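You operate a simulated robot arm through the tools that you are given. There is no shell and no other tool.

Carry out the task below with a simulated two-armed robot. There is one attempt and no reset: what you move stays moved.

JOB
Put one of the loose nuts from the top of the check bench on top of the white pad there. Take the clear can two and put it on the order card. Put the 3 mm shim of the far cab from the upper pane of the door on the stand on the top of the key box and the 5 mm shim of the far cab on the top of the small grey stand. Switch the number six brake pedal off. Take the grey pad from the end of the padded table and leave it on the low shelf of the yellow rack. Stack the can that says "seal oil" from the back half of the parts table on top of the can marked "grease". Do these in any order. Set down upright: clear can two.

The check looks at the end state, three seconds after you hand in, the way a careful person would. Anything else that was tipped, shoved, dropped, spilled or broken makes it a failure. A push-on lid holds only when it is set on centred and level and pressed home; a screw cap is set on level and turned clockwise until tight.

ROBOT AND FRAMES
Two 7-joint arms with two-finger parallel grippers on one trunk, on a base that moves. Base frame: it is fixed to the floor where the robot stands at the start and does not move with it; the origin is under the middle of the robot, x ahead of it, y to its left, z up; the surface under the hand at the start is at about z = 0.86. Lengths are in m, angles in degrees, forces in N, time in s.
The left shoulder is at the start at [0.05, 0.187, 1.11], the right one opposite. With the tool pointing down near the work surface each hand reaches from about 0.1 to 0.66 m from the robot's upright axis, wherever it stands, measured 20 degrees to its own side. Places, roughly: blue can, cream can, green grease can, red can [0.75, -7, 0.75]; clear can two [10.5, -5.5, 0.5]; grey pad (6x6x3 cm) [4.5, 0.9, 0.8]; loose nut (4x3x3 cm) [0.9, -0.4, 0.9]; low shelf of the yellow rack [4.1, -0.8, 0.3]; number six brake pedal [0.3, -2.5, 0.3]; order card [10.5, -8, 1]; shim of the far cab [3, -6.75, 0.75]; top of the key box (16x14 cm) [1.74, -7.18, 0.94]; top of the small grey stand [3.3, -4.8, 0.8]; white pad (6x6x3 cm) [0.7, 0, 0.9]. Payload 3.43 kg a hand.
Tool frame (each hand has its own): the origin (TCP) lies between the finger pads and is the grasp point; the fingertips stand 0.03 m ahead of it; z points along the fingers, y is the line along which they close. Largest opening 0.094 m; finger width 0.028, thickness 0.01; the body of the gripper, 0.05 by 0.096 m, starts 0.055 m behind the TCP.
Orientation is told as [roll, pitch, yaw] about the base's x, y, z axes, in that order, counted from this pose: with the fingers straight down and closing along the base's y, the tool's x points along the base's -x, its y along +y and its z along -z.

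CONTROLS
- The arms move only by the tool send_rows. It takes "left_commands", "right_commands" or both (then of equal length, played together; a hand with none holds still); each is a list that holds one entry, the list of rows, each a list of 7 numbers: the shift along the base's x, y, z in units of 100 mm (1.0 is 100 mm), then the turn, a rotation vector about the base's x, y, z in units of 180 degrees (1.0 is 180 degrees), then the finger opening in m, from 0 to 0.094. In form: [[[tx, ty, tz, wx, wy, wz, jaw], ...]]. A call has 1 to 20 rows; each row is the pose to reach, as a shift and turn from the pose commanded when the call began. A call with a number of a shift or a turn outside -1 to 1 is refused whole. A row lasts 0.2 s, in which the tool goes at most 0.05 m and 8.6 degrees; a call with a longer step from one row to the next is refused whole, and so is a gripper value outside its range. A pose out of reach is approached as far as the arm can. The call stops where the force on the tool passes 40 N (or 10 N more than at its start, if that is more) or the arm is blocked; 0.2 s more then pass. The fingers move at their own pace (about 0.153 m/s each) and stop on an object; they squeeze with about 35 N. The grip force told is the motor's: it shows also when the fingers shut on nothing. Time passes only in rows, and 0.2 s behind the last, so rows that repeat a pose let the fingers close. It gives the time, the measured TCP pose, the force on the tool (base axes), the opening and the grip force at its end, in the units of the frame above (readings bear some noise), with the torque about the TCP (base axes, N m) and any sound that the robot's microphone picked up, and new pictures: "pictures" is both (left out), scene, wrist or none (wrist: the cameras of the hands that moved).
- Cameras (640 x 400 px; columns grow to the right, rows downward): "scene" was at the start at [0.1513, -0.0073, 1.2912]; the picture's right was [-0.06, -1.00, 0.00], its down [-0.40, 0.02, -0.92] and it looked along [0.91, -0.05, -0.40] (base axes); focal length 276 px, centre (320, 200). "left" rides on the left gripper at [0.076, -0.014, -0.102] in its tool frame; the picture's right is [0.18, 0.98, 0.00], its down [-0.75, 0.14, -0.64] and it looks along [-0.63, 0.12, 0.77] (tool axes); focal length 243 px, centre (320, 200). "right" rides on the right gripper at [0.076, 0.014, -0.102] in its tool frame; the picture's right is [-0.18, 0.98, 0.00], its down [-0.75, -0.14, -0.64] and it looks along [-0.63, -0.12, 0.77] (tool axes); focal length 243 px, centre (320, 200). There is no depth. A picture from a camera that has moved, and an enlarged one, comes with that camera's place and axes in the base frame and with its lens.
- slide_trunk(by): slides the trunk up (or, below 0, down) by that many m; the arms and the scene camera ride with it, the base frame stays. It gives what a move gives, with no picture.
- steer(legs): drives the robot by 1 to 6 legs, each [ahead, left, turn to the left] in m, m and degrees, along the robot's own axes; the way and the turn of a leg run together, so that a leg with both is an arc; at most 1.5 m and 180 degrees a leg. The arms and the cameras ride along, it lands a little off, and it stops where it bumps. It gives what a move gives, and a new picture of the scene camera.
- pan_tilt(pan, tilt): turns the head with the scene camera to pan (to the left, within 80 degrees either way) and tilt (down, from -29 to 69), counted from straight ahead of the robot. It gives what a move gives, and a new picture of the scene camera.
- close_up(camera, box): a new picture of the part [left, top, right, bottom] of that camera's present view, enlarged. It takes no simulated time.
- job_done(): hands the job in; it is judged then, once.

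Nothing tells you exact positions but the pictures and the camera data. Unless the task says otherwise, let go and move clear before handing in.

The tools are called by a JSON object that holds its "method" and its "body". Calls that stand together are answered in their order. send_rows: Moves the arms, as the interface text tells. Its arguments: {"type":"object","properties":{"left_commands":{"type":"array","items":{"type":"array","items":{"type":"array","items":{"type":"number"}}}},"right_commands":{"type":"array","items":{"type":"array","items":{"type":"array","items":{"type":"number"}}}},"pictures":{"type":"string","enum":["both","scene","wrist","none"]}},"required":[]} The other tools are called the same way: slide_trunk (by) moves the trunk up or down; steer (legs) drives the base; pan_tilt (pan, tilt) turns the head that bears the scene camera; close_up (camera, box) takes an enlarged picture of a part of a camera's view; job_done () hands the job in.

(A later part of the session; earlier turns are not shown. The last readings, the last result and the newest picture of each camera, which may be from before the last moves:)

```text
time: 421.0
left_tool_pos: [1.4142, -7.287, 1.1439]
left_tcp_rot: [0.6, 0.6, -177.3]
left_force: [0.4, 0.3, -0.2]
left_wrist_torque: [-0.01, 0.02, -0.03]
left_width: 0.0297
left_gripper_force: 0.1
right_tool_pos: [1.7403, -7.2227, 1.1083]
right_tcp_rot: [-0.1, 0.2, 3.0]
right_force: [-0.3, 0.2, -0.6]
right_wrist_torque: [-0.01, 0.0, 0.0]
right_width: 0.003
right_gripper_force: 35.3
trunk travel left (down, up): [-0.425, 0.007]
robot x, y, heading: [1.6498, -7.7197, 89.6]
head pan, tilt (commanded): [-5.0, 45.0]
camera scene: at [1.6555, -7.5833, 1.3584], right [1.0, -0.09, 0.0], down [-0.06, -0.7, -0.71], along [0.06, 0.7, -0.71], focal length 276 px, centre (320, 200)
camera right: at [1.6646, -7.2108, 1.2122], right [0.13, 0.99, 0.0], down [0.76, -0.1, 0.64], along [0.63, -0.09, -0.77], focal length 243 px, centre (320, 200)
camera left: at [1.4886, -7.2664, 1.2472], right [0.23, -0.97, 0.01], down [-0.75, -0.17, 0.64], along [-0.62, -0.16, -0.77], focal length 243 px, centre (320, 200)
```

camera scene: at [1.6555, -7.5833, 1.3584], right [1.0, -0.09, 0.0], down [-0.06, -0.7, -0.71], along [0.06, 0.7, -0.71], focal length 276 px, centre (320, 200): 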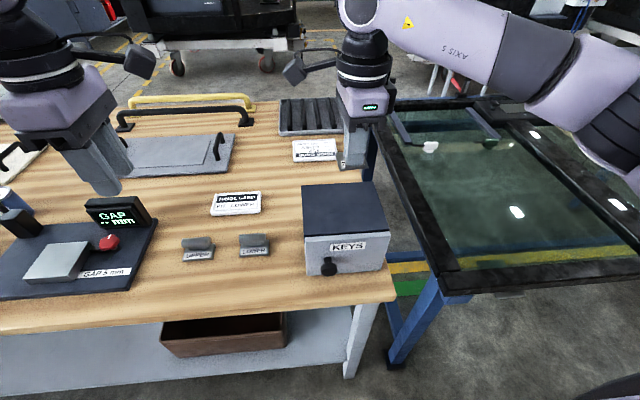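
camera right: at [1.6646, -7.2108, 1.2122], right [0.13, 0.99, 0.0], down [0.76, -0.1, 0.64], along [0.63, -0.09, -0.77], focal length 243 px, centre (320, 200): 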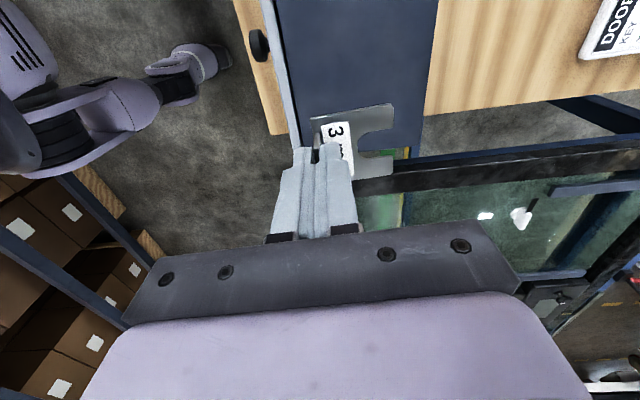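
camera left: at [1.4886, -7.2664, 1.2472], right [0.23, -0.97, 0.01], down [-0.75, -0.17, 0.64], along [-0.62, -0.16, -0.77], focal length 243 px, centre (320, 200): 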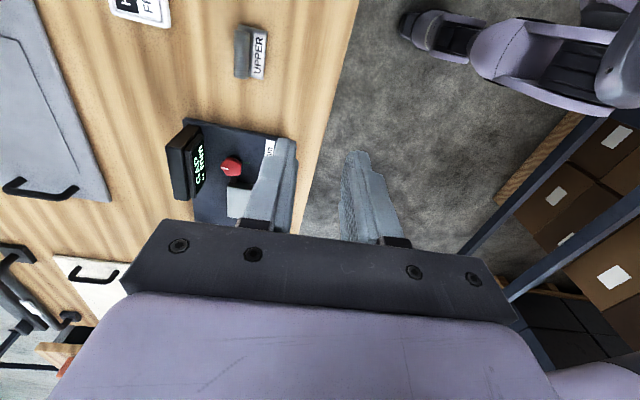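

{"method": "send_rows", "body": {"right_commands": [[[0.08, 0.1, -0.3, 0, 0, 0, 0.0], [0.08, 0.1, -0.6, 0, 0, 0, 0.0], [0.08, 0.1, -0.9, 0, 0, 0, 0.0], [0.08, 0.1, -1.0, 0, 0, 0, 0.0], [0.08, 0.1, -1.0, 0, 0, 0, 0.0]]], "pictures": "wrist"}}

{"method": "close_up", "body": {"camera": "scene", "box": [280, 120, 400, 240]}}

```text
time: 422.2
left_tool_pos: [1.4143, -7.2865, 1.1434]
left_tcp_rot: [0.6, 0.6, -177.3]
left_force: [1.1, -0.1, 1.4]
left_wrist_torque: [0.0, -0.01, -0.02]
left_width: 0.0297
left_gripper_force: 0.1
right_tool_pos: [1.7494, -7.2121, 1.0092]
right_tcp_rot: [-0.1, 0.2, 3.1]
right_force: [0.0, -0.3, -0.4]
right_wrist_torque: [-0.03, -0.01, 0.04]
right_width: 0.003
right_gripper_force: 35.5
trunk travel left (down, up): [-0.425, 0.007]
robot x, y, heading: [1.6447, -7.7217, 89.7]
head pan, tilt (commanded): [-5.0, 45.0]
camera right: at [1.6729, -7.2005, 1.1121], right [0.13, 0.99, 0.0], down [0.76, -0.1, 0.64], along [0.63, -0.09, -0.77], focal length 243 px, centre (320, 200)
```

right: 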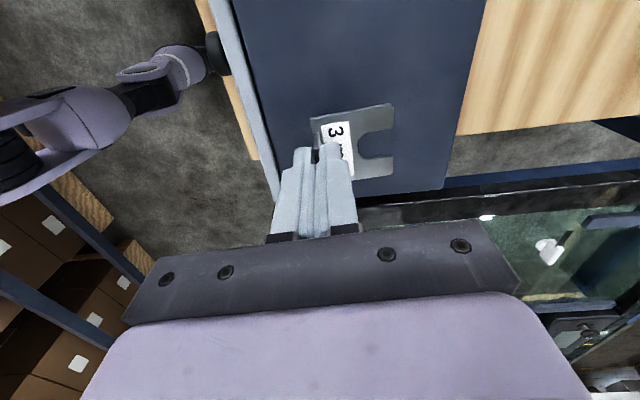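

```text
3.33 times, centred on (340, 180) of scene
camera zoom: at [1.6556, -7.5836, 1.3584], right [1.0, -0.09, 0.0], down [-0.06, -0.7, -0.71], along [0.06, 0.7, -0.71], focal length 919 px, centre (253, 267)
```

zoom: 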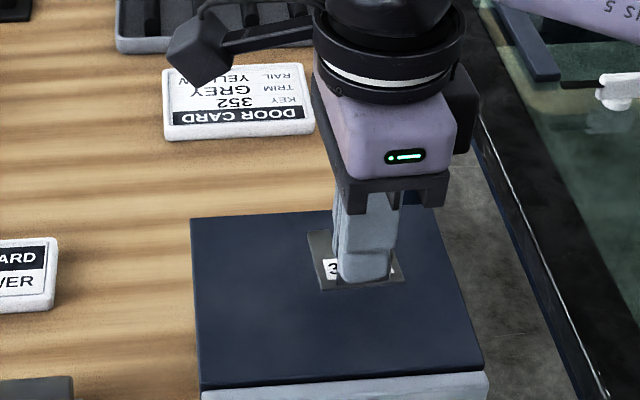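

{"method": "send_rows", "body": {"right_commands": [[[0, 0, -0.1, 0, 0, 0, 0.0], [0, 0, -0.2, 0, 0, 0, 0.0], [0, 0, -0.25, 0, 0, 0, 0.0], [0, 0, -0.28, 0, 0, 0, 0.0], [0, 0, -0.28, 0, 0, 0, 0.0]]], "pictures": "none"}}

{"method": "close_up", "body": {"camera": "right", "box": [220, 60, 480, 220]}}

```text
time: 423.4
left_tool_pos: [1.4156, -7.2869, 1.1444]
left_tcp_rot: [0.6, 0.6, -177.3]
left_force: [-0.5, -0.3, -0.2]
left_wrist_torque: [-0.04, 0.01, 0.02]
left_width: 0.0302
left_gripper_force: 0.0
right_tool_pos: [1.7504, -7.2129, 0.98]
right_tcp_rot: [-0.1, 0.3, 3.0]
right_force: [0.9, 0.2, -0.7]
right_wrist_torque: [-0.02, 0.02, -0.01]
right_width: 0.0028
right_gripper_force: 35.1
trunk travel left (down, up): [-0.425, 0.007]
robot x, y, heading: [1.647, -7.7226, 90.0]
head pan, tilt (commanded): [-5.0, 45.0]
```

```text
2.46 times, centred on (350, 140) of right
camera zoom: at [1.6737, -7.2008, 1.0834], right [0.13, 0.99, 0.0], down [0.76, -0.1, 0.64], along [0.63, -0.09, -0.77], focal length 597 px, centre (246, 348)
```

zoom: 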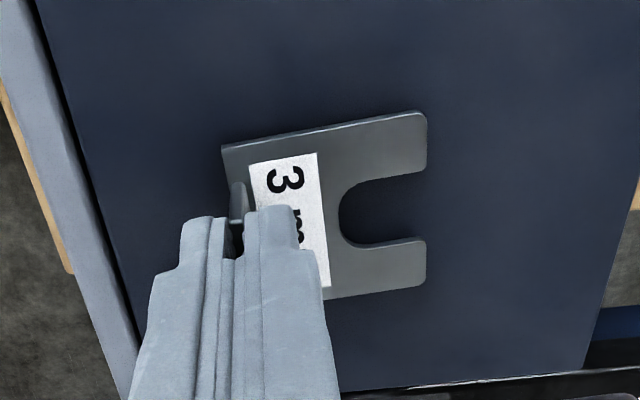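

{"method": "send_rows", "body": {"right_commands": [[[0, 0, -0.03, 0, 0, 0, 0.0], [0, 0, -0.06, 0, 0, 0, 0.0], [0, 0, -0.06, 0, 0, 0, 0.0]]], "pictures": "none"}}

{"method": "send_rows", "body": {"right_commands": [[[0, 0, -0.02, 0, 0, 0, 0.0], [0, 0, -0.04, 0, 0, 0, 0.0], [0, 0, -0.04, 0, 0, 0, 0.0]]], "pictures": "none"}}

{"method": "close_up", "body": {"camera": "right", "box": [220, 60, 480, 220]}}

```text
time: 424.2
left_tool_pos: [1.4151, -7.2877, 1.1449]
left_tcp_rot: [0.5, 0.7, -177.3]
left_force: [0.0, 0.2, 0.3]
left_wrist_torque: [0.0, -0.01, 0.01]
left_width: 0.0298
left_gripper_force: 0.1
right_tool_pos: [1.7493, -7.2129, 0.9761]
right_tcp_rot: [0.2, 0.4, 3.0]
right_force: [2.2, 0.1, 15.4]
right_wrist_torque: [0.03, -0.31, 0.0]
right_width: 0.0029
right_gripper_force: 34.8
trunk travel left (down, up): [-0.425, 0.007]
robot x, y, heading: [1.6505, -7.7198, 90.2]
head pan, tilt (commanded): [-5.0, 45.0]
```

```text
time: 425.0
left_tool_pos: [1.4143, -7.2868, 1.1439]
left_tcp_rot: [0.6, 0.7, -177.3]
left_force: [-0.3, 0.7, -0.4]
left_wrist_torque: [-0.04, -0.02, -0.02]
left_width: 0.0302
left_gripper_force: 0.0
right_tool_pos: [1.7498, -7.213, 0.9733]
right_tcp_rot: [0.2, 0.4, 3.0]
right_force: [-1.2, 2.0, 23.1]
right_wrist_torque: [0.08, 0.03, 0.01]
right_width: 0.0028
right_gripper_force: 34.4
trunk travel left (down, up): [-0.425, 0.007]
robot x, y, heading: [1.6491, -7.7214, 90.0]
head pan, tilt (commanded): [-5.0, 45.0]
```

```text
2.46 times, centred on (350, 140) of right
camera zoom: at [1.6734, -7.2019, 1.0766], right [0.13, 0.99, 0.0], down [0.76, -0.1, 0.64], along [0.63, -0.08, -0.77], focal length 597 px, centre (246, 348)
```

zoom: 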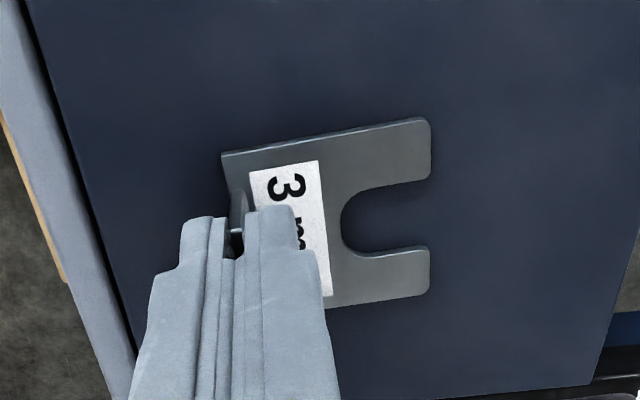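

The shim is in contact with the key box top. I'll ease off, release, and lift.

{"method": "send_rows", "body": {"right_commands": [[[0, 0, 0.03, 0, 0, 0, 0.0], [0, 0, 0.03, 0, 0, 0, 0.01], [0, 0, 0.03, 0, 0, 0, 0.03], [0, 0, 0.03, 0, 0, 0, 0.03], [0, 0, 0.2, 0, 0, 0, 0.03], [0, 0, 0.6, 0, 0, 0, 0.03], [0, 0, 1.0, 0, 0, 0, 0.03]]], "pictures": "both"}}

```text
time: 426.6
left_tool_pos: [1.4137, -7.2865, 1.1436]
left_tcp_rot: [0.6, 0.5, -177.3]
left_force: [-0.8, 0.2, 0.4]
left_wrist_torque: [-0.01, 0.0, 0.01]
left_width: 0.0298
left_gripper_force: 0.1
right_tool_pos: [1.7508, -7.2129, 1.0707]
right_tcp_rot: [0.0, 0.3, 3.0]
right_force: [-0.7, 0.2, -0.3]
right_wrist_torque: [0.0, 0.02, 0.03]
right_width: 0.0299
right_gripper_force: 0.0
trunk travel left (down, up): [-0.425, 0.007]
robot x, y, heading: [1.6459, -7.7235, 90.0]
head pan, tilt (commanded): [-5.0, 45.0]
camera scene: at [1.6554, -7.584, 1.3584], right [1.0, -0.09, 0.0], down [-0.06, -0.7, -0.71], along [0.06, 0.7, -0.71], focal length 276 px, centre (320, 200)
camera right: at [1.6741, -7.2014, 1.174], right [0.13, 0.99, 0.0], down [0.76, -0.1, 0.64], along [0.63, -0.09, -0.77], focal length 243 px, centre (320, 200)
```

scene: 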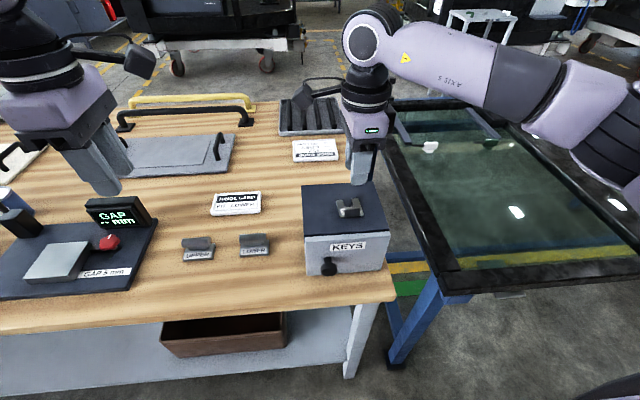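
right: 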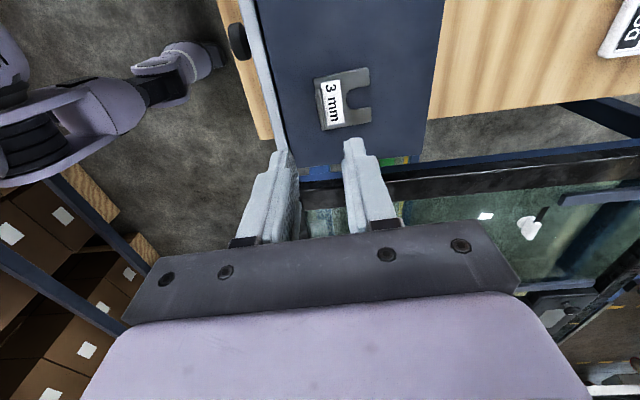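

The 3 mm shim lies on the key box. I'll raise both hands, back up slightly, and strafe along the bench to the cans.

{"method": "send_rows", "body": {"left_commands": [[[0, -0.1, 0.3, 0, 0, 0, 0.06], [0, -0.2, 0.6, 0, 0, 0, 0.06], [0, -0.3, 0.6, 0, 0, 0, 0.06]]], "right_commands": [[[0, -0.1, 0.4, 0, 0, 0, 0.03], [0.1, -0.3, 0.8, 0, 0, 0, 0.06], [0.3, -0.6, 1.0, 0, 0, 0, 0.06]]], "pictures": "none"}}

{"method": "steer", "body": {"legs": [[-0.12, 0, 0], [0, 0.75, 0]]}}

{"method": "pan_tilt", "body": {"pan": 5, "tilt": 35}}

```text
time: 427.4
left_tool_pos: [1.4152, -7.3175, 1.2043]
left_tcp_rot: [0.5, 0.6, -177.2]
left_force: [-0.7, 0.1, 0.3]
left_wrist_torque: [-0.01, -0.02, 0.02]
left_width: 0.0602
left_gripper_force: 0.1
right_tool_pos: [1.7793, -7.2745, 1.1683]
right_tcp_rot: [-0.2, 0.3, 3.0]
right_force: [-0.4, -0.1, 0.0]
right_wrist_torque: [0.01, 0.02, -0.05]
right_width: 0.0604
right_gripper_force: 0.0
trunk travel left (down, up): [-0.425, 0.007]
robot x, y, heading: [1.6478, -7.7208, 90.0]
head pan, tilt (commanded): [-5.0, 45.0]
```

```text
time: 435.2
left_tool_pos: [0.6747, -7.425, 1.2022]
left_tcp_rot: [0.6, 0.6, -178.1]
left_force: [0.1, -0.8, -0.6]
left_wrist_torque: [-0.03, 0.02, -0.04]
left_width: 0.0601
left_gripper_force: 0.1
right_tool_pos: [1.0376, -7.3879, 1.1672]
right_tcp_rot: [-0.1, 0.3, 2.2]
right_force: [-0.5, 0.4, 0.5]
right_wrist_torque: [0.03, 0.01, -0.03]
right_width: 0.0602
right_gripper_force: 0.1
trunk travel left (down, up): [-0.425, 0.007]
robot x, y, heading: [0.8995, -7.8317, 89.1]
head pan, tilt (commanded): [-5.0, 45.0]
camera scene: at [0.911, -7.6955, 1.3584], right [0.99, -0.1, 0.0], down [-0.07, -0.7, -0.71], along [0.07, 0.7, -0.71], focal length 276 px, centre (320, 200)
```

scene: 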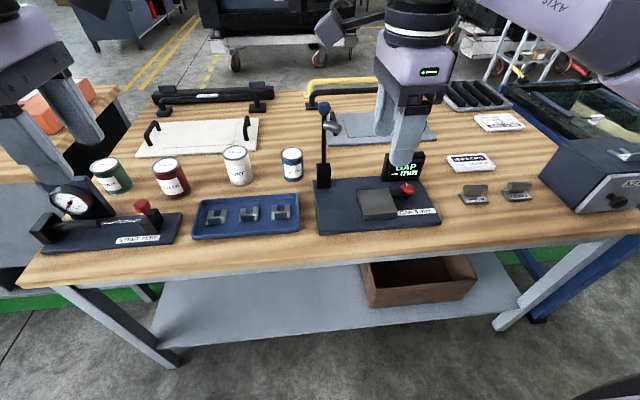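

```text
time: 436.0
left_tool_pos: [0.675, -7.4245, 1.2042]
left_tcp_rot: [0.6, 0.6, -178.1]
left_force: [0.1, 1.1, -0.6]
left_wrist_torque: [0.03, 0.06, -0.02]
left_width: 0.0602
left_gripper_force: 0.1
right_tool_pos: [1.0402, -7.388, 1.1682]
right_tcp_rot: [-0.2, 0.3, 2.2]
right_force: [-0.2, -0.4, -0.3]
right_wrist_torque: [-0.01, -0.01, 0.0]
right_width: 0.0601
right_gripper_force: 0.0
trunk travel left (down, up): [-0.425, 0.007]
robot x, y, heading: [0.9028, -7.8361, 89.1]
head pan, tilt (commanded): [5.0, 35.0]
camera scene: at [0.8966, -7.6886, 1.3732], right [1.0, 0.07, 0.0], down [0.04, -0.57, -0.82], along [-0.06, 0.82, -0.57], focal length 276 px, centre (320, 200)
```

scene: 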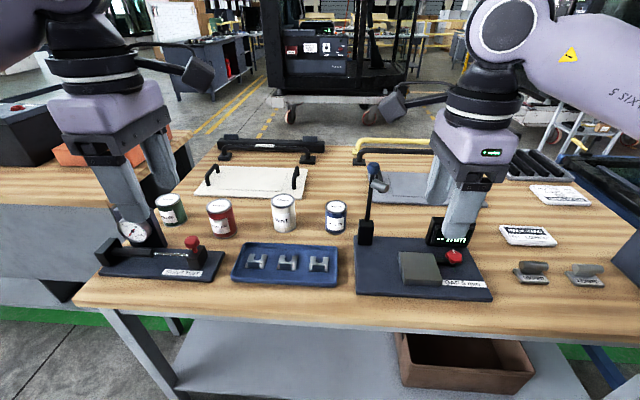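

{"method": "close_up", "body": {"camera": "scene", "box": [145, 180, 255, 250]}}

{"method": "close_up", "body": {"camera": "scene", "box": [255, 180, 365, 250]}}

```text
5.71 times, centred on (200, 215) of scene
camera zoom: at [0.8966, -7.6886, 1.3732], right [1.0, 0.07, 0.0], down [0.04, -0.57, -0.82], along [-0.06, 0.82, -0.57], focal length 1575 px, centre (1006, 114)
```

zoom: 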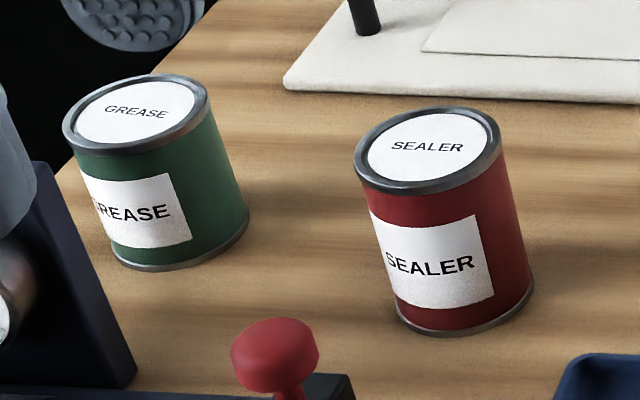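

```text
5.71 times, centred on (310, 215) of scene
camera zoom: at [0.8966, -7.6886, 1.3732], right [1.0, 0.07, 0.0], down [0.04, -0.57, -0.82], along [-0.06, 0.82, -0.57], focal length 1575 px, centre (377, 114)
```

zoom: 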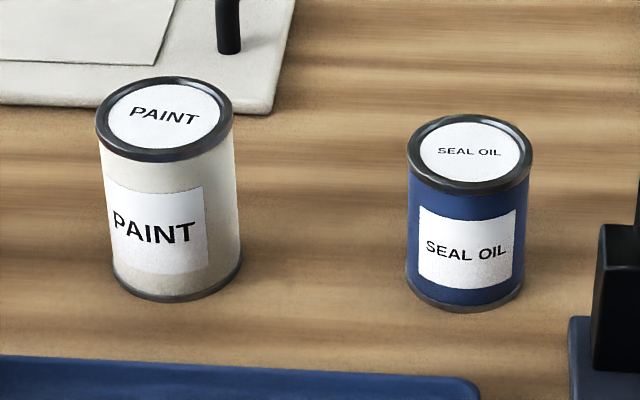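

The cans are GREASE (green, about (0.365, -7.01)), SEALER, PAINT, and SEAL OIL (blue, about (0.897, -7.01)). I'll turn the right wrist back so the fingers close sideways, then position for the blue can.

{"method": "send_rows", "body": {"right_commands": [[[0, 0, 0, 0, 0, 0.044, 0.08], [0, 0, 0, 0, 0, 0.088, 0.08], [0, 0, 0, 0, 0, 0.132, 0.08], [0, 0, 0, 0, 0, 0.176, 0.08], [0, 0, 0, 0, 0, 0.22, 0.08], [0, 0, 0, 0, 0, 0.264, 0.08], [0, 0, 0, 0, 0, 0.308, 0.08], [0, 0, 0, 0, 0, 0.352, 0.08], [0, 0, 0, 0, 0, 0.396, 0.08], [0, 0, 0, 0, 0, 0.44, 0.08], [0, 0, 0, 0, 0, 0.484, 0.08], [0, 0, 0, 0, 0, 0.493, 0.08]]], "pictures": "none"}}

{"method": "steer", "body": {"legs": [[0.08, 0.12, 0.9]]}}

{"method": "pan_tilt", "body": {"pan": 0, "tilt": 40}}

```text
time: 438.6
left_tool_pos: [0.6739, -7.4238, 1.2038]
left_tcp_rot: [0.6, 0.6, -178.2]
left_force: [0.4, 0.4, 0.5]
left_wrist_torque: [0.05, -0.02, 0.01]
left_width: 0.0598
left_gripper_force: 0.0
right_tool_pos: [1.0383, -7.3881, 1.1676]
right_tcp_rot: [-0.1, 0.2, 91.0]
right_force: [0.0, 0.7, 0.0]
right_wrist_torque: [0.0, 0.04, 0.0]
right_width: 0.08
right_gripper_force: 0.1
trunk travel left (down, up): [-0.425, 0.007]
robot x, y, heading: [0.9014, -7.834, 89.4]
head pan, tilt (commanded): [5.0, 35.0]
```

```text
time: 440.3
left_tool_pos: [0.55, -7.3483, 1.2029]
left_tcp_rot: [0.6, 0.6, -177.2]
left_force: [0.0, -0.5, -0.6]
left_wrist_torque: [0.01, 0.04, 0.01]
left_width: 0.0598
left_gripper_force: 0.0
right_tool_pos: [0.9131, -7.3061, 1.1689]
right_tcp_rot: [-0.1, 0.3, 91.9]
right_force: [0.5, -0.2, 0.1]
right_wrist_torque: [-0.01, -0.01, 0.0]
right_width: 0.08
right_gripper_force: 0.1
trunk travel left (down, up): [-0.425, 0.007]
robot x, y, heading: [0.7882, -7.7506, 90.0]
head pan, tilt (commanded): [5.0, 35.0]
camera scene: at [0.7755, -7.6085, 1.3732], right [1.0, 0.09, 0.0], down [0.05, -0.57, -0.82], along [-0.07, 0.82, -0.57], focal length 276 px, centre (320, 200)
```

scene: 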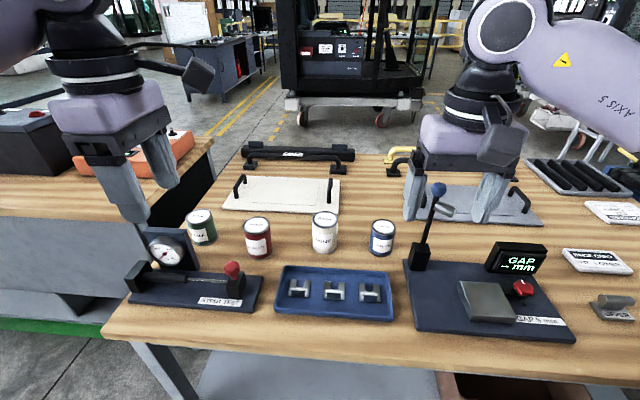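

```text
time: 440.9
left_tool_pos: [0.5512, -7.3483, 1.2036]
left_tcp_rot: [0.5, 0.6, -177.2]
left_force: [0.4, -0.2, 0.6]
left_wrist_torque: [0.01, 0.02, -0.01]
left_width: 0.0598
left_gripper_force: 0.1
right_tool_pos: [0.913, -7.3046, 1.1666]
right_tcp_rot: [-0.1, 0.3, 91.9]
right_force: [-0.1, -1.0, -0.1]
right_wrist_torque: [0.03, -0.01, -0.01]
right_width: 0.0802
right_gripper_force: 0.0
trunk travel left (down, up): [-0.425, 0.007]
robot x, y, heading: [0.7833, -7.7537, 89.7]
head pan, tilt (commanded): [0.0, 40.0]
camera scene: at [0.7836, -7.6115, 1.3657], right [1.0, 0.0, 0.0], down [0.0, -0.64, -0.77], along [0.0, 0.77, -0.64], focal length 276 px, centre (320, 200)
```

scene: 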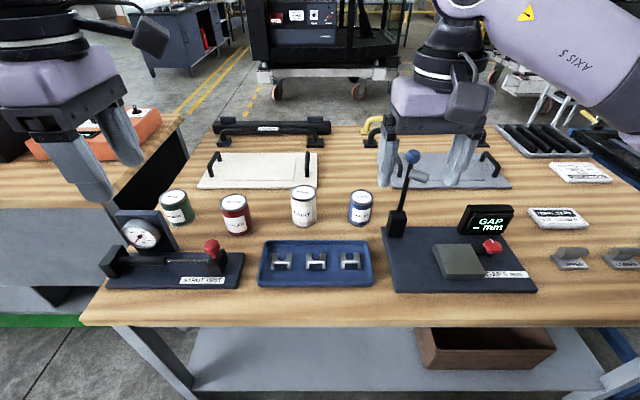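

{"method": "close_up", "body": {"camera": "scene", "box": [330, 150, 430, 240]}}

{"method": "close_up", "body": {"camera": "scene", "box": [110, 170, 260, 290]}}

```text
4.44 times, centred on (380, 195) of scene
camera zoom: at [0.7836, -7.6115, 1.3657], right [1.0, 0.0, 0.0], down [0.0, -0.64, -0.77], along [0.0, 0.77, -0.64], focal length 1225 px, centre (53, 222)
```

zoom: 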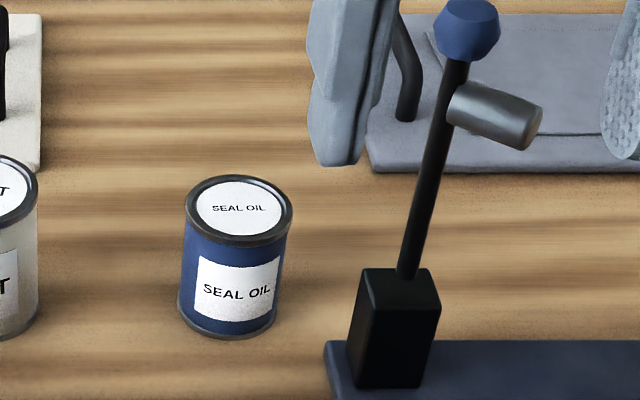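

```text
3.33 times, centred on (185, 230) of scene
camera zoom: at [0.7836, -7.6115, 1.3657], right [1.0, 0.0, 0.0], down [0.0, -0.64, -0.77], along [0.0, 0.77, -0.64], focal length 919 px, centre (770, 100)
```

zoom: 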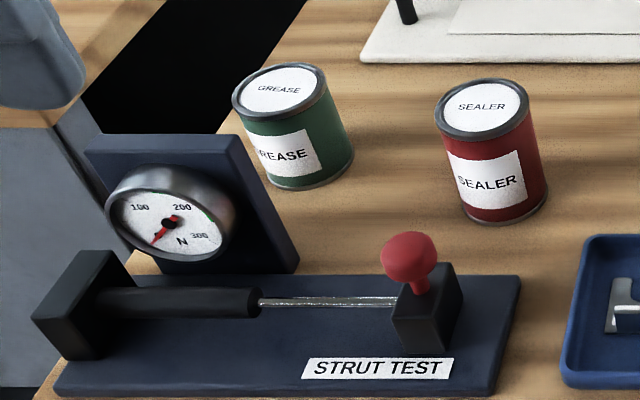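

I'll move a little closer to the bench and lower the trunk, then approach the blue can with the right hand tilted slightly forward.

{"method": "steer", "body": {"legs": [[0.085, 0.0, 0.3]]}}

{"method": "slide_trunk", "body": {"by": -0.08}}

{"method": "send_rows", "body": {"right_commands": [[[0, 0.2, 0, 0.037, 0, -0.005, 0.09], [0, 0.5, 0, 0.074, 0, -0.01, 0.09], [0, 0.8, 0, 0.111, 0, -0.01, 0.09], [0, 1.0, 0, 0.111, 0, -0.01, 0.09], [0, 1.0, 0, 0.111, 0, -0.01, 0.09]]], "pictures": "both"}}

```text
time: 442.0
left_tool_pos: [0.5477, -7.264, 1.2024]
left_tcp_rot: [0.6, 0.7, -177.0]
left_force: [0.3, 0.7, -0.3]
left_wrist_torque: [-0.02, -0.04, -0.01]
left_width: 0.0599
left_gripper_force: 0.0
right_tool_pos: [0.9104, -7.2205, 1.1687]
right_tcp_rot: [0.0, 0.4, 92.2]
right_force: [-0.2, 0.3, -1.0]
right_wrist_torque: [-0.05, -0.02, 0.01]
right_width: 0.0801
right_gripper_force: 0.0
trunk travel left (down, up): [-0.425, 0.007]
robot x, y, heading: [0.7821, -7.6669, 90.5]
head pan, tilt (commanded): [0.0, 40.0]
camera scene: at [0.7827, -7.5263, 1.3655], right [1.0, 0.01, 0.0], down [0.0, -0.64, -0.77], along [0.0, 0.77, -0.64], focal length 276 px, centre (320, 200)
```

scene: 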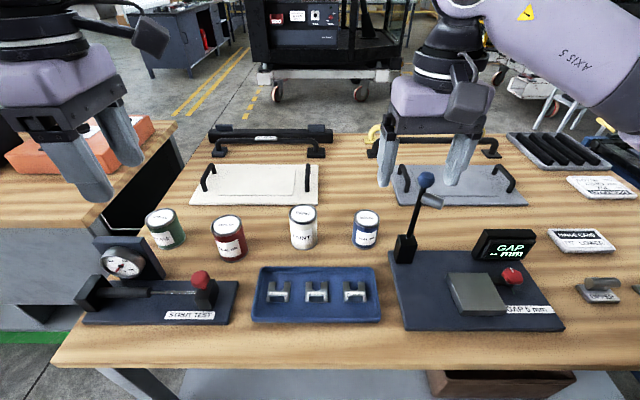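

```text
time: 443.2
left_tool_pos: [0.5484, -7.2658, 1.1232]
left_tcp_rot: [0.6, 0.6, -177.0]
left_force: [-0.1, -0.4, 0.2]
left_wrist_torque: [0.02, 0.0, 0.02]
left_width: 0.0599
left_gripper_force: 0.0
right_tool_pos: [0.9118, -7.2209, 1.0887]
right_tcp_rot: [-0.2, 0.4, 92.0]
right_force: [0.0, -0.3, -0.3]
right_wrist_torque: [0.01, -0.03, -0.01]
right_width: 0.0801
right_gripper_force: 0.0
trunk travel left (down, up): [-0.345, 0.087]
robot x, y, heading: [0.7823, -7.6689, 90.3]
head pan, tilt (commanded): [0.0, 40.0]
```

```text
time: 444.4
left_tool_pos: [0.5464, -7.2664, 1.1237]
left_tcp_rot: [0.6, 0.5, -177.0]
left_force: [-0.5, -1.3, 0.3]
left_wrist_torque: [0.02, 0.0, -0.05]
left_width: 0.0598
left_gripper_force: 0.0
right_tool_pos: [0.912, -7.123, 1.0874]
right_tcp_rot: [-0.5, -19.8, 90.4]
right_force: [-0.9, -1.0, 0.3]
right_wrist_torque: [-0.04, -0.02, -0.02]
right_width: 0.0896
right_gripper_force: 0.0
trunk travel left (down, up): [-0.345, 0.087]
robot x, y, heading: [0.7875, -7.6685, 90.3]
head pan, tilt (commanded): [0.0, 40.0]
camera scene: at [0.7828, -7.5273, 1.2857], right [1.0, 0.0, 0.0], down [0.0, -0.64, -0.77], along [0.0, 0.77, -0.64], focal length 276 px, centre (320, 200)
camera right: at [0.8975, -7.2269, 1.1581], right [-0.98, 0.17, 0.05], down [0.13, 0.49, 0.86], along [0.12, 0.85, -0.51], focal length 243 px, centre (320, 200)
```

scene: 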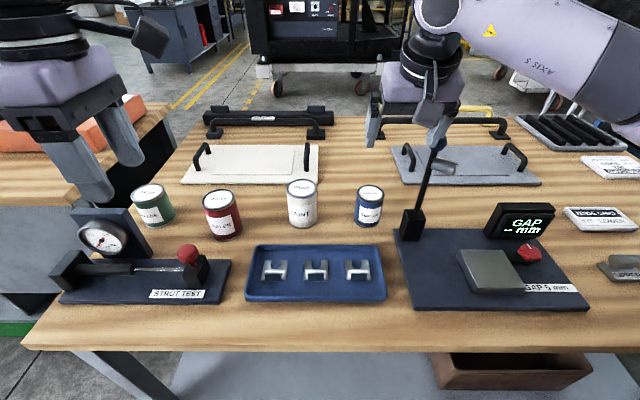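
right: 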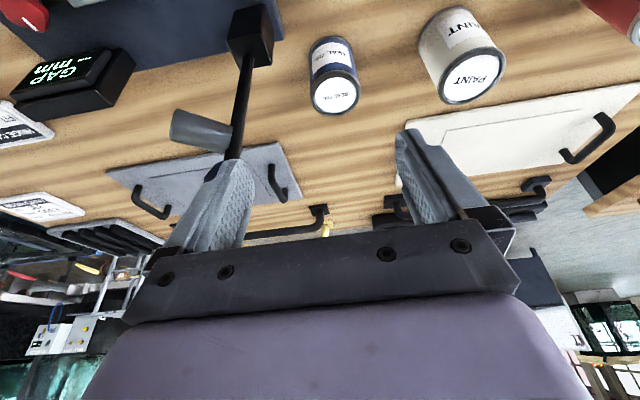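

{"method": "send_rows", "body": {"right_commands": [[[-0.12, 0.2, 0, 0, 0, 0, 0.09], [-0.12, 0.6, 0, 0, 0, 0, 0.09], [-0.12, 1.0, -0.1, 0, 0, 0, 0.09], [-0.12, 1.0, -0.5, 0, 0, 0, 0.09], [-0.12, 1.0, -0.5, 0, 0, 0, 0.09]]], "pictures": "both"}}

{"method": "close_up", "body": {"camera": "right", "box": [200, 40, 440, 200]}}

```text
time: 445.6
left_tool_pos: [0.5491, -7.2657, 1.1243]
left_tcp_rot: [0.6, 0.6, -177.1]
left_force: [0.7, -0.1, 0.5]
left_wrist_torque: [-0.01, 0.04, 0.03]
left_width: 0.06
left_gripper_force: 0.0
right_tool_pos: [0.8975, -7.0236, 1.0374]
right_tcp_rot: [-0.5, -19.6, 90.5]
right_force: [0.2, 0.3, -0.7]
right_wrist_torque: [0.01, 0.01, -0.03]
right_width: 0.09
right_gripper_force: 0.0
trunk travel left (down, up): [-0.345, 0.087]
robot x, y, heading: [0.7835, -7.67, 90.3]
head pan, tilt (commanded): [0.0, 40.0]
camera scene: at [0.7825, -7.5274, 1.2857], right [1.0, 0.01, 0.0], down [0.0, -0.64, -0.77], along [0.0, 0.77, -0.64], focal length 276 px, centre (320, 200)
camera right: at [0.8845, -7.1277, 1.108], right [-0.98, 0.17, 0.05], down [0.13, 0.49, 0.86], along [0.12, 0.85, -0.51], focal length 243 px, centre (320, 200)
```

scene: 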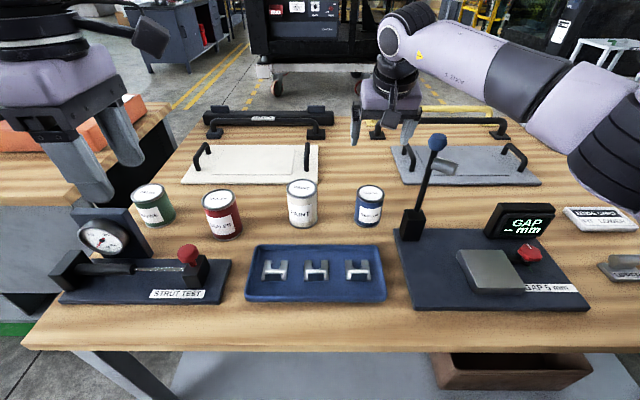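
right: 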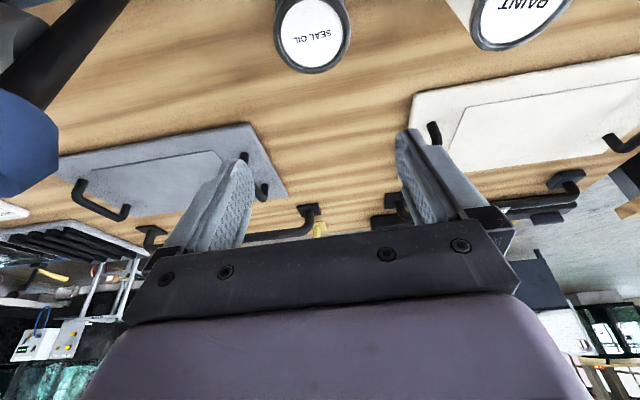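

```text
2.50 times, centred on (320, 120) of right
camera zoom: at [0.8845, -7.1277, 1.108], right [-0.98, 0.17, 0.05], down [0.13, 0.49, 0.86], along [0.12, 0.85, -0.51], focal length 606 px, centre (320, 400)
```

zoom: 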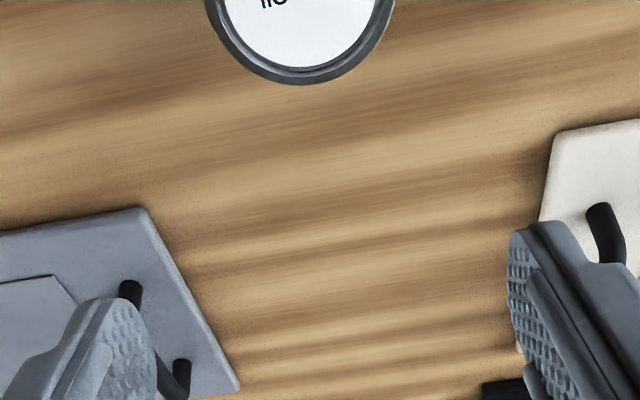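

{"method": "send_rows", "body": {"right_commands": [[[0, 0.02, -0.45, 0, 0, 0, 0.09], [0, 0.02, -0.9, 0, 0, 0, 0.09], [0, 0.02, -1.0, 0, 0, 0, 0.09], [0, 0.02, -1.0, 0, 0, 0, 0.09]]], "pictures": "both"}}

{"method": "close_up", "body": {"camera": "scene", "box": [330, 140, 450, 240]}}

```text
time: 446.6
left_tool_pos: [0.5485, -7.2661, 1.1244]
left_tcp_rot: [0.5, 0.6, -177.0]
left_force: [-0.1, 0.4, -1.1]
left_wrist_torque: [-0.02, 0.01, -0.02]
left_width: 0.0599
left_gripper_force: 0.0
right_tool_pos: [0.8994, -7.021, 0.9375]
right_tcp_rot: [-0.5, -19.7, 90.5]
right_force: [0.4, 0.8, -0.1]
right_wrist_torque: [-0.02, 0.01, 0.0]
right_width: 0.0903
right_gripper_force: 0.0
trunk travel left (down, up): [-0.345, 0.087]
robot x, y, heading: [0.787, -7.6684, 90.2]
head pan, tilt (commanded): [0.0, 40.0]
camera scene: at [0.7827, -7.5273, 1.2857], right [1.0, 0.01, 0.0], down [0.0, -0.64, -0.77], along [0.0, 0.77, -0.64], focal length 276 px, centre (320, 200)
camera right: at [0.885, -7.1248, 1.0078], right [-0.98, 0.17, 0.05], down [0.13, 0.49, 0.86], along [0.12, 0.85, -0.51], focal length 243 px, centre (320, 200)
```

scene: 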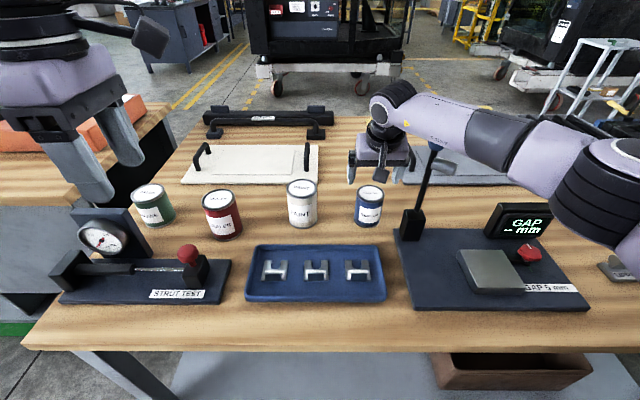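
right: 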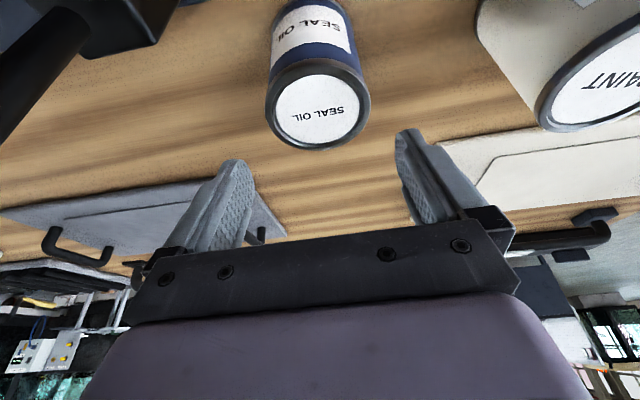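

```text
4.00 times, centred on (390, 190) of scene
camera zoom: at [0.7827, -7.5273, 1.2857], right [1.0, 0.01, 0.0], down [0.0, -0.64, -0.77], along [0.0, 0.77, -0.64], focal length 1102 px, centre (40, 240)
```

zoom: 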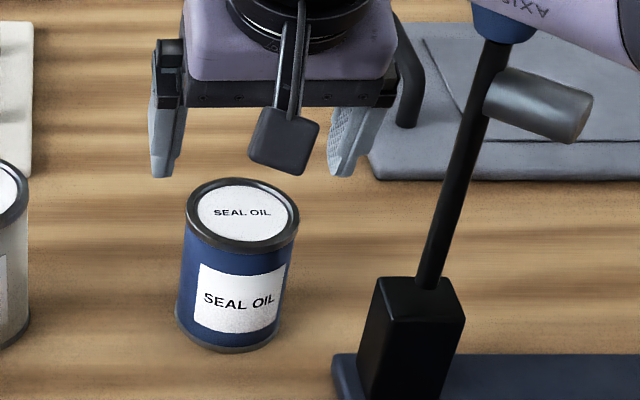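

{"method": "send_rows", "body": {"right_commands": [[[0, -0.03, -0.3, 0, 0, 0, 0.09], [0, -0.03, -0.6, 0, 0, 0, 0.09], [0, -0.03, -0.85, 0, 0, 0, 0.09], [0, -0.03, -0.85, 0, 0, 0, 0.09]]], "pictures": "both"}}

{"method": "close_up", "body": {"camera": "scene", "box": [330, 140, 450, 240]}}

```text
time: 447.6
left_tool_pos: [0.5473, -7.2644, 1.1241]
left_tcp_rot: [0.7, 0.5, -177.0]
left_force: [-0.8, -0.4, 0.6]
left_wrist_torque: [-0.01, -0.02, -0.02]
left_width: 0.0602
left_gripper_force: 0.0
right_tool_pos: [0.8998, -7.0222, 0.8517]
right_tcp_rot: [-0.4, -19.7, 90.5]
right_force: [-0.5, -0.1, 0.6]
right_wrist_torque: [0.01, 0.01, -0.01]
right_width: 0.09
right_gripper_force: 0.1
trunk travel left (down, up): [-0.345, 0.087]
robot x, y, heading: [0.7808, -7.667, 90.3]
head pan, tilt (commanded): [0.0, 40.0]
camera scene: at [0.7827, -7.5273, 1.2857], right [1.0, 0.01, 0.0], down [0.0, -0.64, -0.77], along [0.0, 0.77, -0.64], focal length 276 px, centre (320, 200)
camera right: at [0.885, -7.1269, 0.9233], right [-0.98, 0.17, 0.05], down [0.13, 0.49, 0.86], along [0.12, 0.85, -0.51], focal length 243 px, centre (320, 200)
```

scene: 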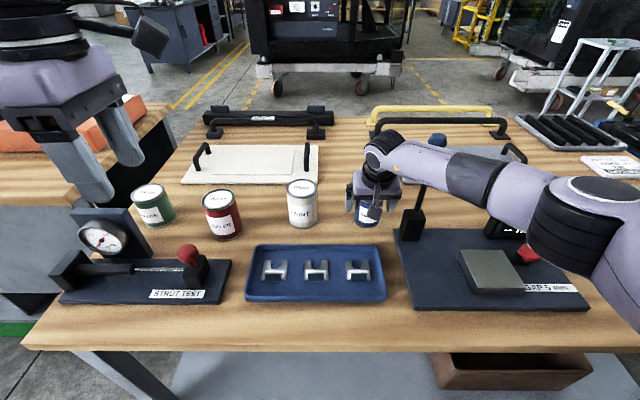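
right: 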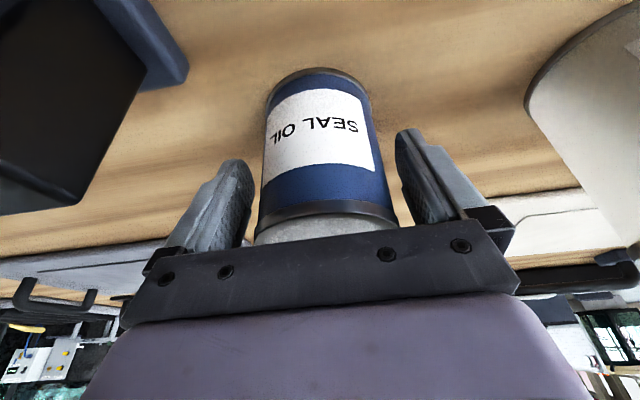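

```text
4.00 times, centred on (390, 190) of scene
camera zoom: at [0.7827, -7.5273, 1.2857], right [1.0, 0.01, 0.0], down [0.0, -0.64, -0.77], along [0.0, 0.77, -0.64], focal length 1102 px, centre (40, 240)
```

zoom: 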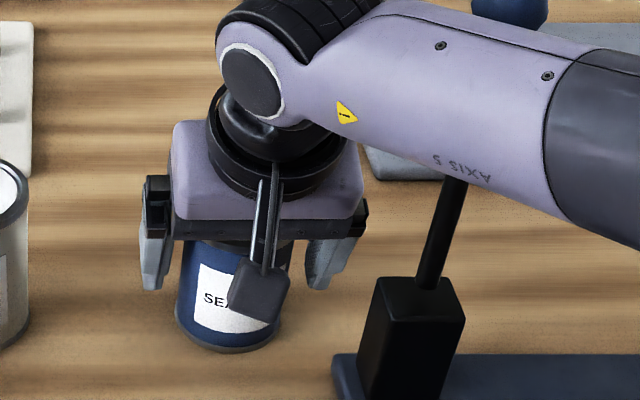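

{"method": "send_rows", "body": {"right_commands": [[[0, 0, 0, 0, 0, 0, 0.07], [0, 0, 0, 0, 0, 0, 0.05], [0, 0, 0, 0, 0, 0, 0.05], [0, 0, 0, 0, 0, 0, 0.05]]], "pictures": "none"}}

{"method": "send_rows", "body": {"right_commands": [[[0, 0, 0.1, 0, 0, 0, 0.05], [0, 0, 0.3, 0, 0, 0, 0.05], [0, 0, 0.6, 0, 0, 0, 0.05], [0, 0, 1.0, 0, 0, 0, 0.05]]], "pictures": "both"}}

```text
time: 448.6
left_tool_pos: [0.5472, -7.2668, 1.1231]
left_tcp_rot: [0.7, 0.5, -177.0]
left_force: [0.7, 0.2, -0.2]
left_wrist_torque: [-0.02, -0.02, 0.0]
left_width: 0.06
left_gripper_force: 0.1
right_tool_pos: [0.8995, -7.0224, 0.8519]
right_tcp_rot: [-0.5, -19.7, 90.3]
right_force: [-1.2, 0.6, 0.5]
right_wrist_torque: [0.07, -0.01, 0.01]
right_width: 0.0697
right_gripper_force: 35.1
trunk travel left (down, up): [-0.345, 0.087]
robot x, y, heading: [0.7824, -7.6682, 90.3]
head pan, tilt (commanded): [0.0, 40.0]
```

```text
time: 449.6
left_tool_pos: [0.5482, -7.2654, 1.1236]
left_tcp_rot: [0.6, 0.6, -177.1]
left_force: [-0.6, 0.9, -0.7]
left_wrist_torque: [0.0, -0.02, 0.03]
left_width: 0.0599
left_gripper_force: 0.0
right_tool_pos: [0.8999, -7.0237, 0.9506]
right_tcp_rot: [-0.6, -19.5, 90.4]
right_force: [-0.5, -0.6, -3.5]
right_wrist_torque: [-0.02, -0.02, 0.0]
right_width: 0.0695
right_gripper_force: 34.6
trunk travel left (down, up): [-0.345, 0.087]
robot x, y, heading: [0.784, -7.6686, 90.2]
head pan, tilt (commanded): [0.0, 40.0]
camera scene: at [0.7826, -7.5273, 1.2856], right [1.0, 0.01, 0.0], down [0.0, -0.64, -0.77], along [0.0, 0.77, -0.64], focal length 276 px, centre (320, 200)
camera right: at [0.8849, -7.1284, 1.0223], right [-0.98, 0.17, 0.05], down [0.13, 0.49, 0.86], along [0.12, 0.85, -0.51], focal length 243 px, centre (320, 200)
```

scene: 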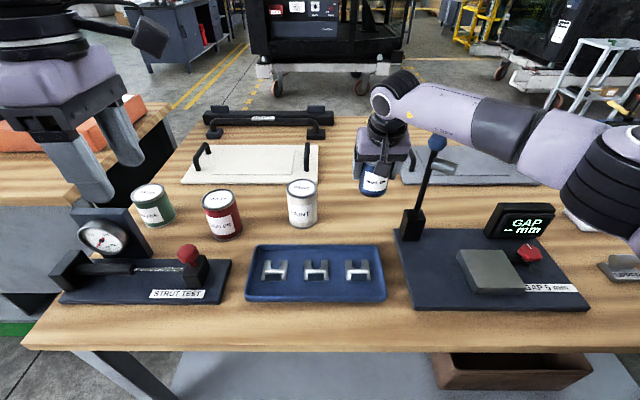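
right: 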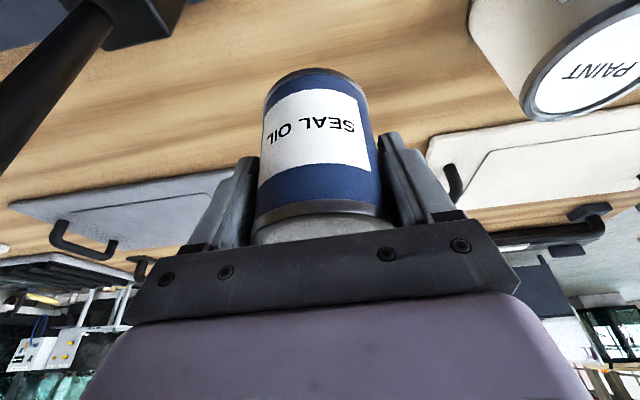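

The blue can is lifted. I'll raise it well above the other cans and strafe left to the grease can.

{"method": "send_rows", "body": {"right_commands": [[[0, -0.05, 0.4, 0, 0, 0, 0.05], [0, -0.1, 0.8, 0, 0, 0, 0.05], [0, -0.1, 1.0, 0, 0, 0, 0.05]]], "pictures": "none"}}

{"method": "steer", "body": {"legs": [[0.0, 0.53, -0.2]]}}

{"method": "pan_tilt", "body": {"pan": -5, "tilt": 42}}

```text
time: 450.4
left_tool_pos: [0.5485, -7.2653, 1.1239]
left_tcp_rot: [0.7, 0.7, -177.0]
left_force: [0.0, 0.0, -0.1]
left_wrist_torque: [0.02, 0.01, 0.01]
left_width: 0.0601
left_gripper_force: 0.1
right_tool_pos: [0.8985, -7.0325, 1.052]
right_tcp_rot: [-0.5, -19.6, 90.4]
right_force: [-0.6, -0.1, -3.8]
right_wrist_torque: [0.02, 0.02, -0.01]
right_width: 0.0697
right_gripper_force: 35.0
trunk travel left (down, up): [-0.345, 0.087]
robot x, y, heading: [0.7845, -7.6702, 90.5]
head pan, tilt (commanded): [0.0, 40.0]
```

```text
time: 455.7
left_tool_pos: [0.0006, -7.2625, 1.1242]
left_tcp_rot: [0.7, 0.6, -177.5]
left_force: [0.0, 0.5, -0.2]
left_wrist_torque: [0.0, 0.02, -0.02]
left_width: 0.0601
left_gripper_force: 0.1
right_tool_pos: [0.3551, -7.0337, 1.0519]
right_tcp_rot: [-0.5, -19.7, 89.8]
right_force: [-0.3, 0.8, -3.5]
right_wrist_torque: [-0.02, 0.0, 0.01]
right_width: 0.0695
right_gripper_force: 35.3
trunk travel left (down, up): [-0.345, 0.087]
robot x, y, heading: [0.2321, -7.6677, 89.7]
head pan, tilt (commanded): [0.0, 40.0]
camera scene: at [0.2338, -7.5267, 1.2856], right [1.0, -0.01, 0.0], down [0.0, -0.64, -0.77], along [0.0, 0.77, -0.64], focal length 276 px, centre (320, 200)
```

scene: 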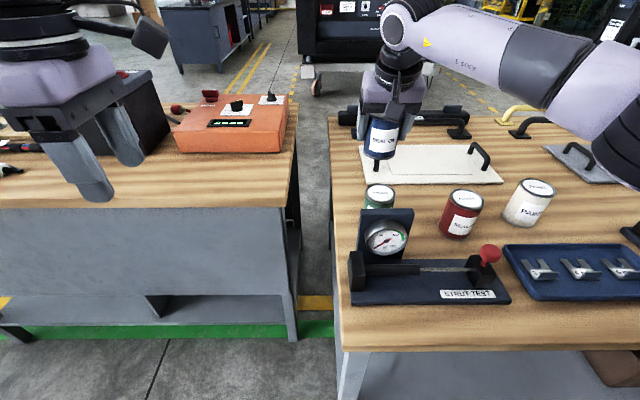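

```text
time: 456.4
left_tool_pos: [0.0011, -7.2613, 1.1228]
left_tcp_rot: [0.6, 0.6, -177.6]
left_force: [1.0, -0.5, -0.4]
left_wrist_torque: [-0.01, 0.01, 0.03]
left_width: 0.0602
left_gripper_force: 0.0
right_tool_pos: [0.3565, -7.0332, 1.0523]
right_tcp_rot: [-0.5, -19.5, 89.8]
right_force: [0.6, -0.2, -2.5]
right_wrist_torque: [-0.03, -0.01, 0.01]
right_width: 0.0694
right_gripper_force: 34.6
trunk travel left (down, up): [-0.345, 0.087]
robot x, y, heading: [0.2351, -7.6689, 89.4]
head pan, tilt (commanded): [-5.0, 42.0]
camera scene: at [0.2412, -7.5284, 1.2827], right [1.0, -0.09, 0.0], down [-0.06, -0.67, -0.74], along [0.07, 0.74, -0.67], focal length 276 px, centre (320, 200)
```

scene: 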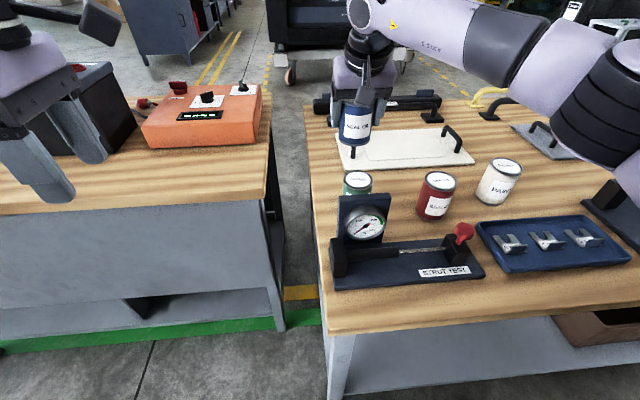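

{"method": "close_up", "body": {"camera": "scene", "box": [310, 90, 430, 210]}}

{"method": "close_up", "body": {"camera": "right", "box": [180, 0, 460, 200]}}

```text
3.33 times, centred on (370, 150) of scene
camera zoom: at [0.2412, -7.5284, 1.2827], right [1.0, -0.09, 0.0], down [-0.06, -0.67, -0.74], along [0.07, 0.74, -0.67], focal length 919 px, centre (153, 367)
```

zoom: 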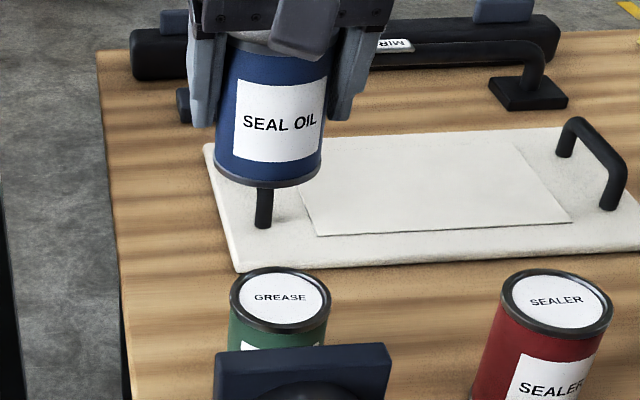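

```text
2.00 times, centred on (320, 100) of right
camera zoom: at [0.3403, -7.1378, 1.123], right [-0.98, 0.18, 0.05], down [0.14, 0.49, 0.86], along [0.13, 0.85, -0.51], focal length 485 px, centre (320, 400)
```

zoom: 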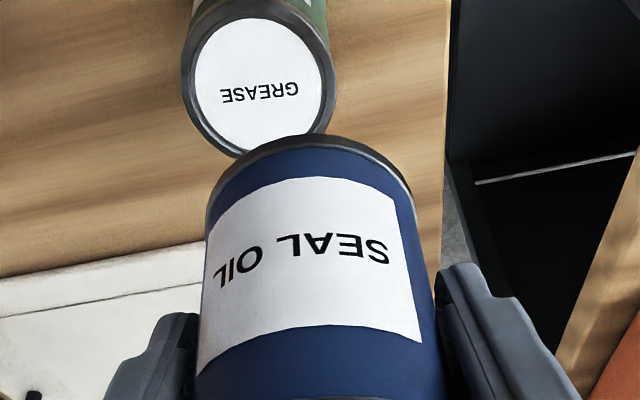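

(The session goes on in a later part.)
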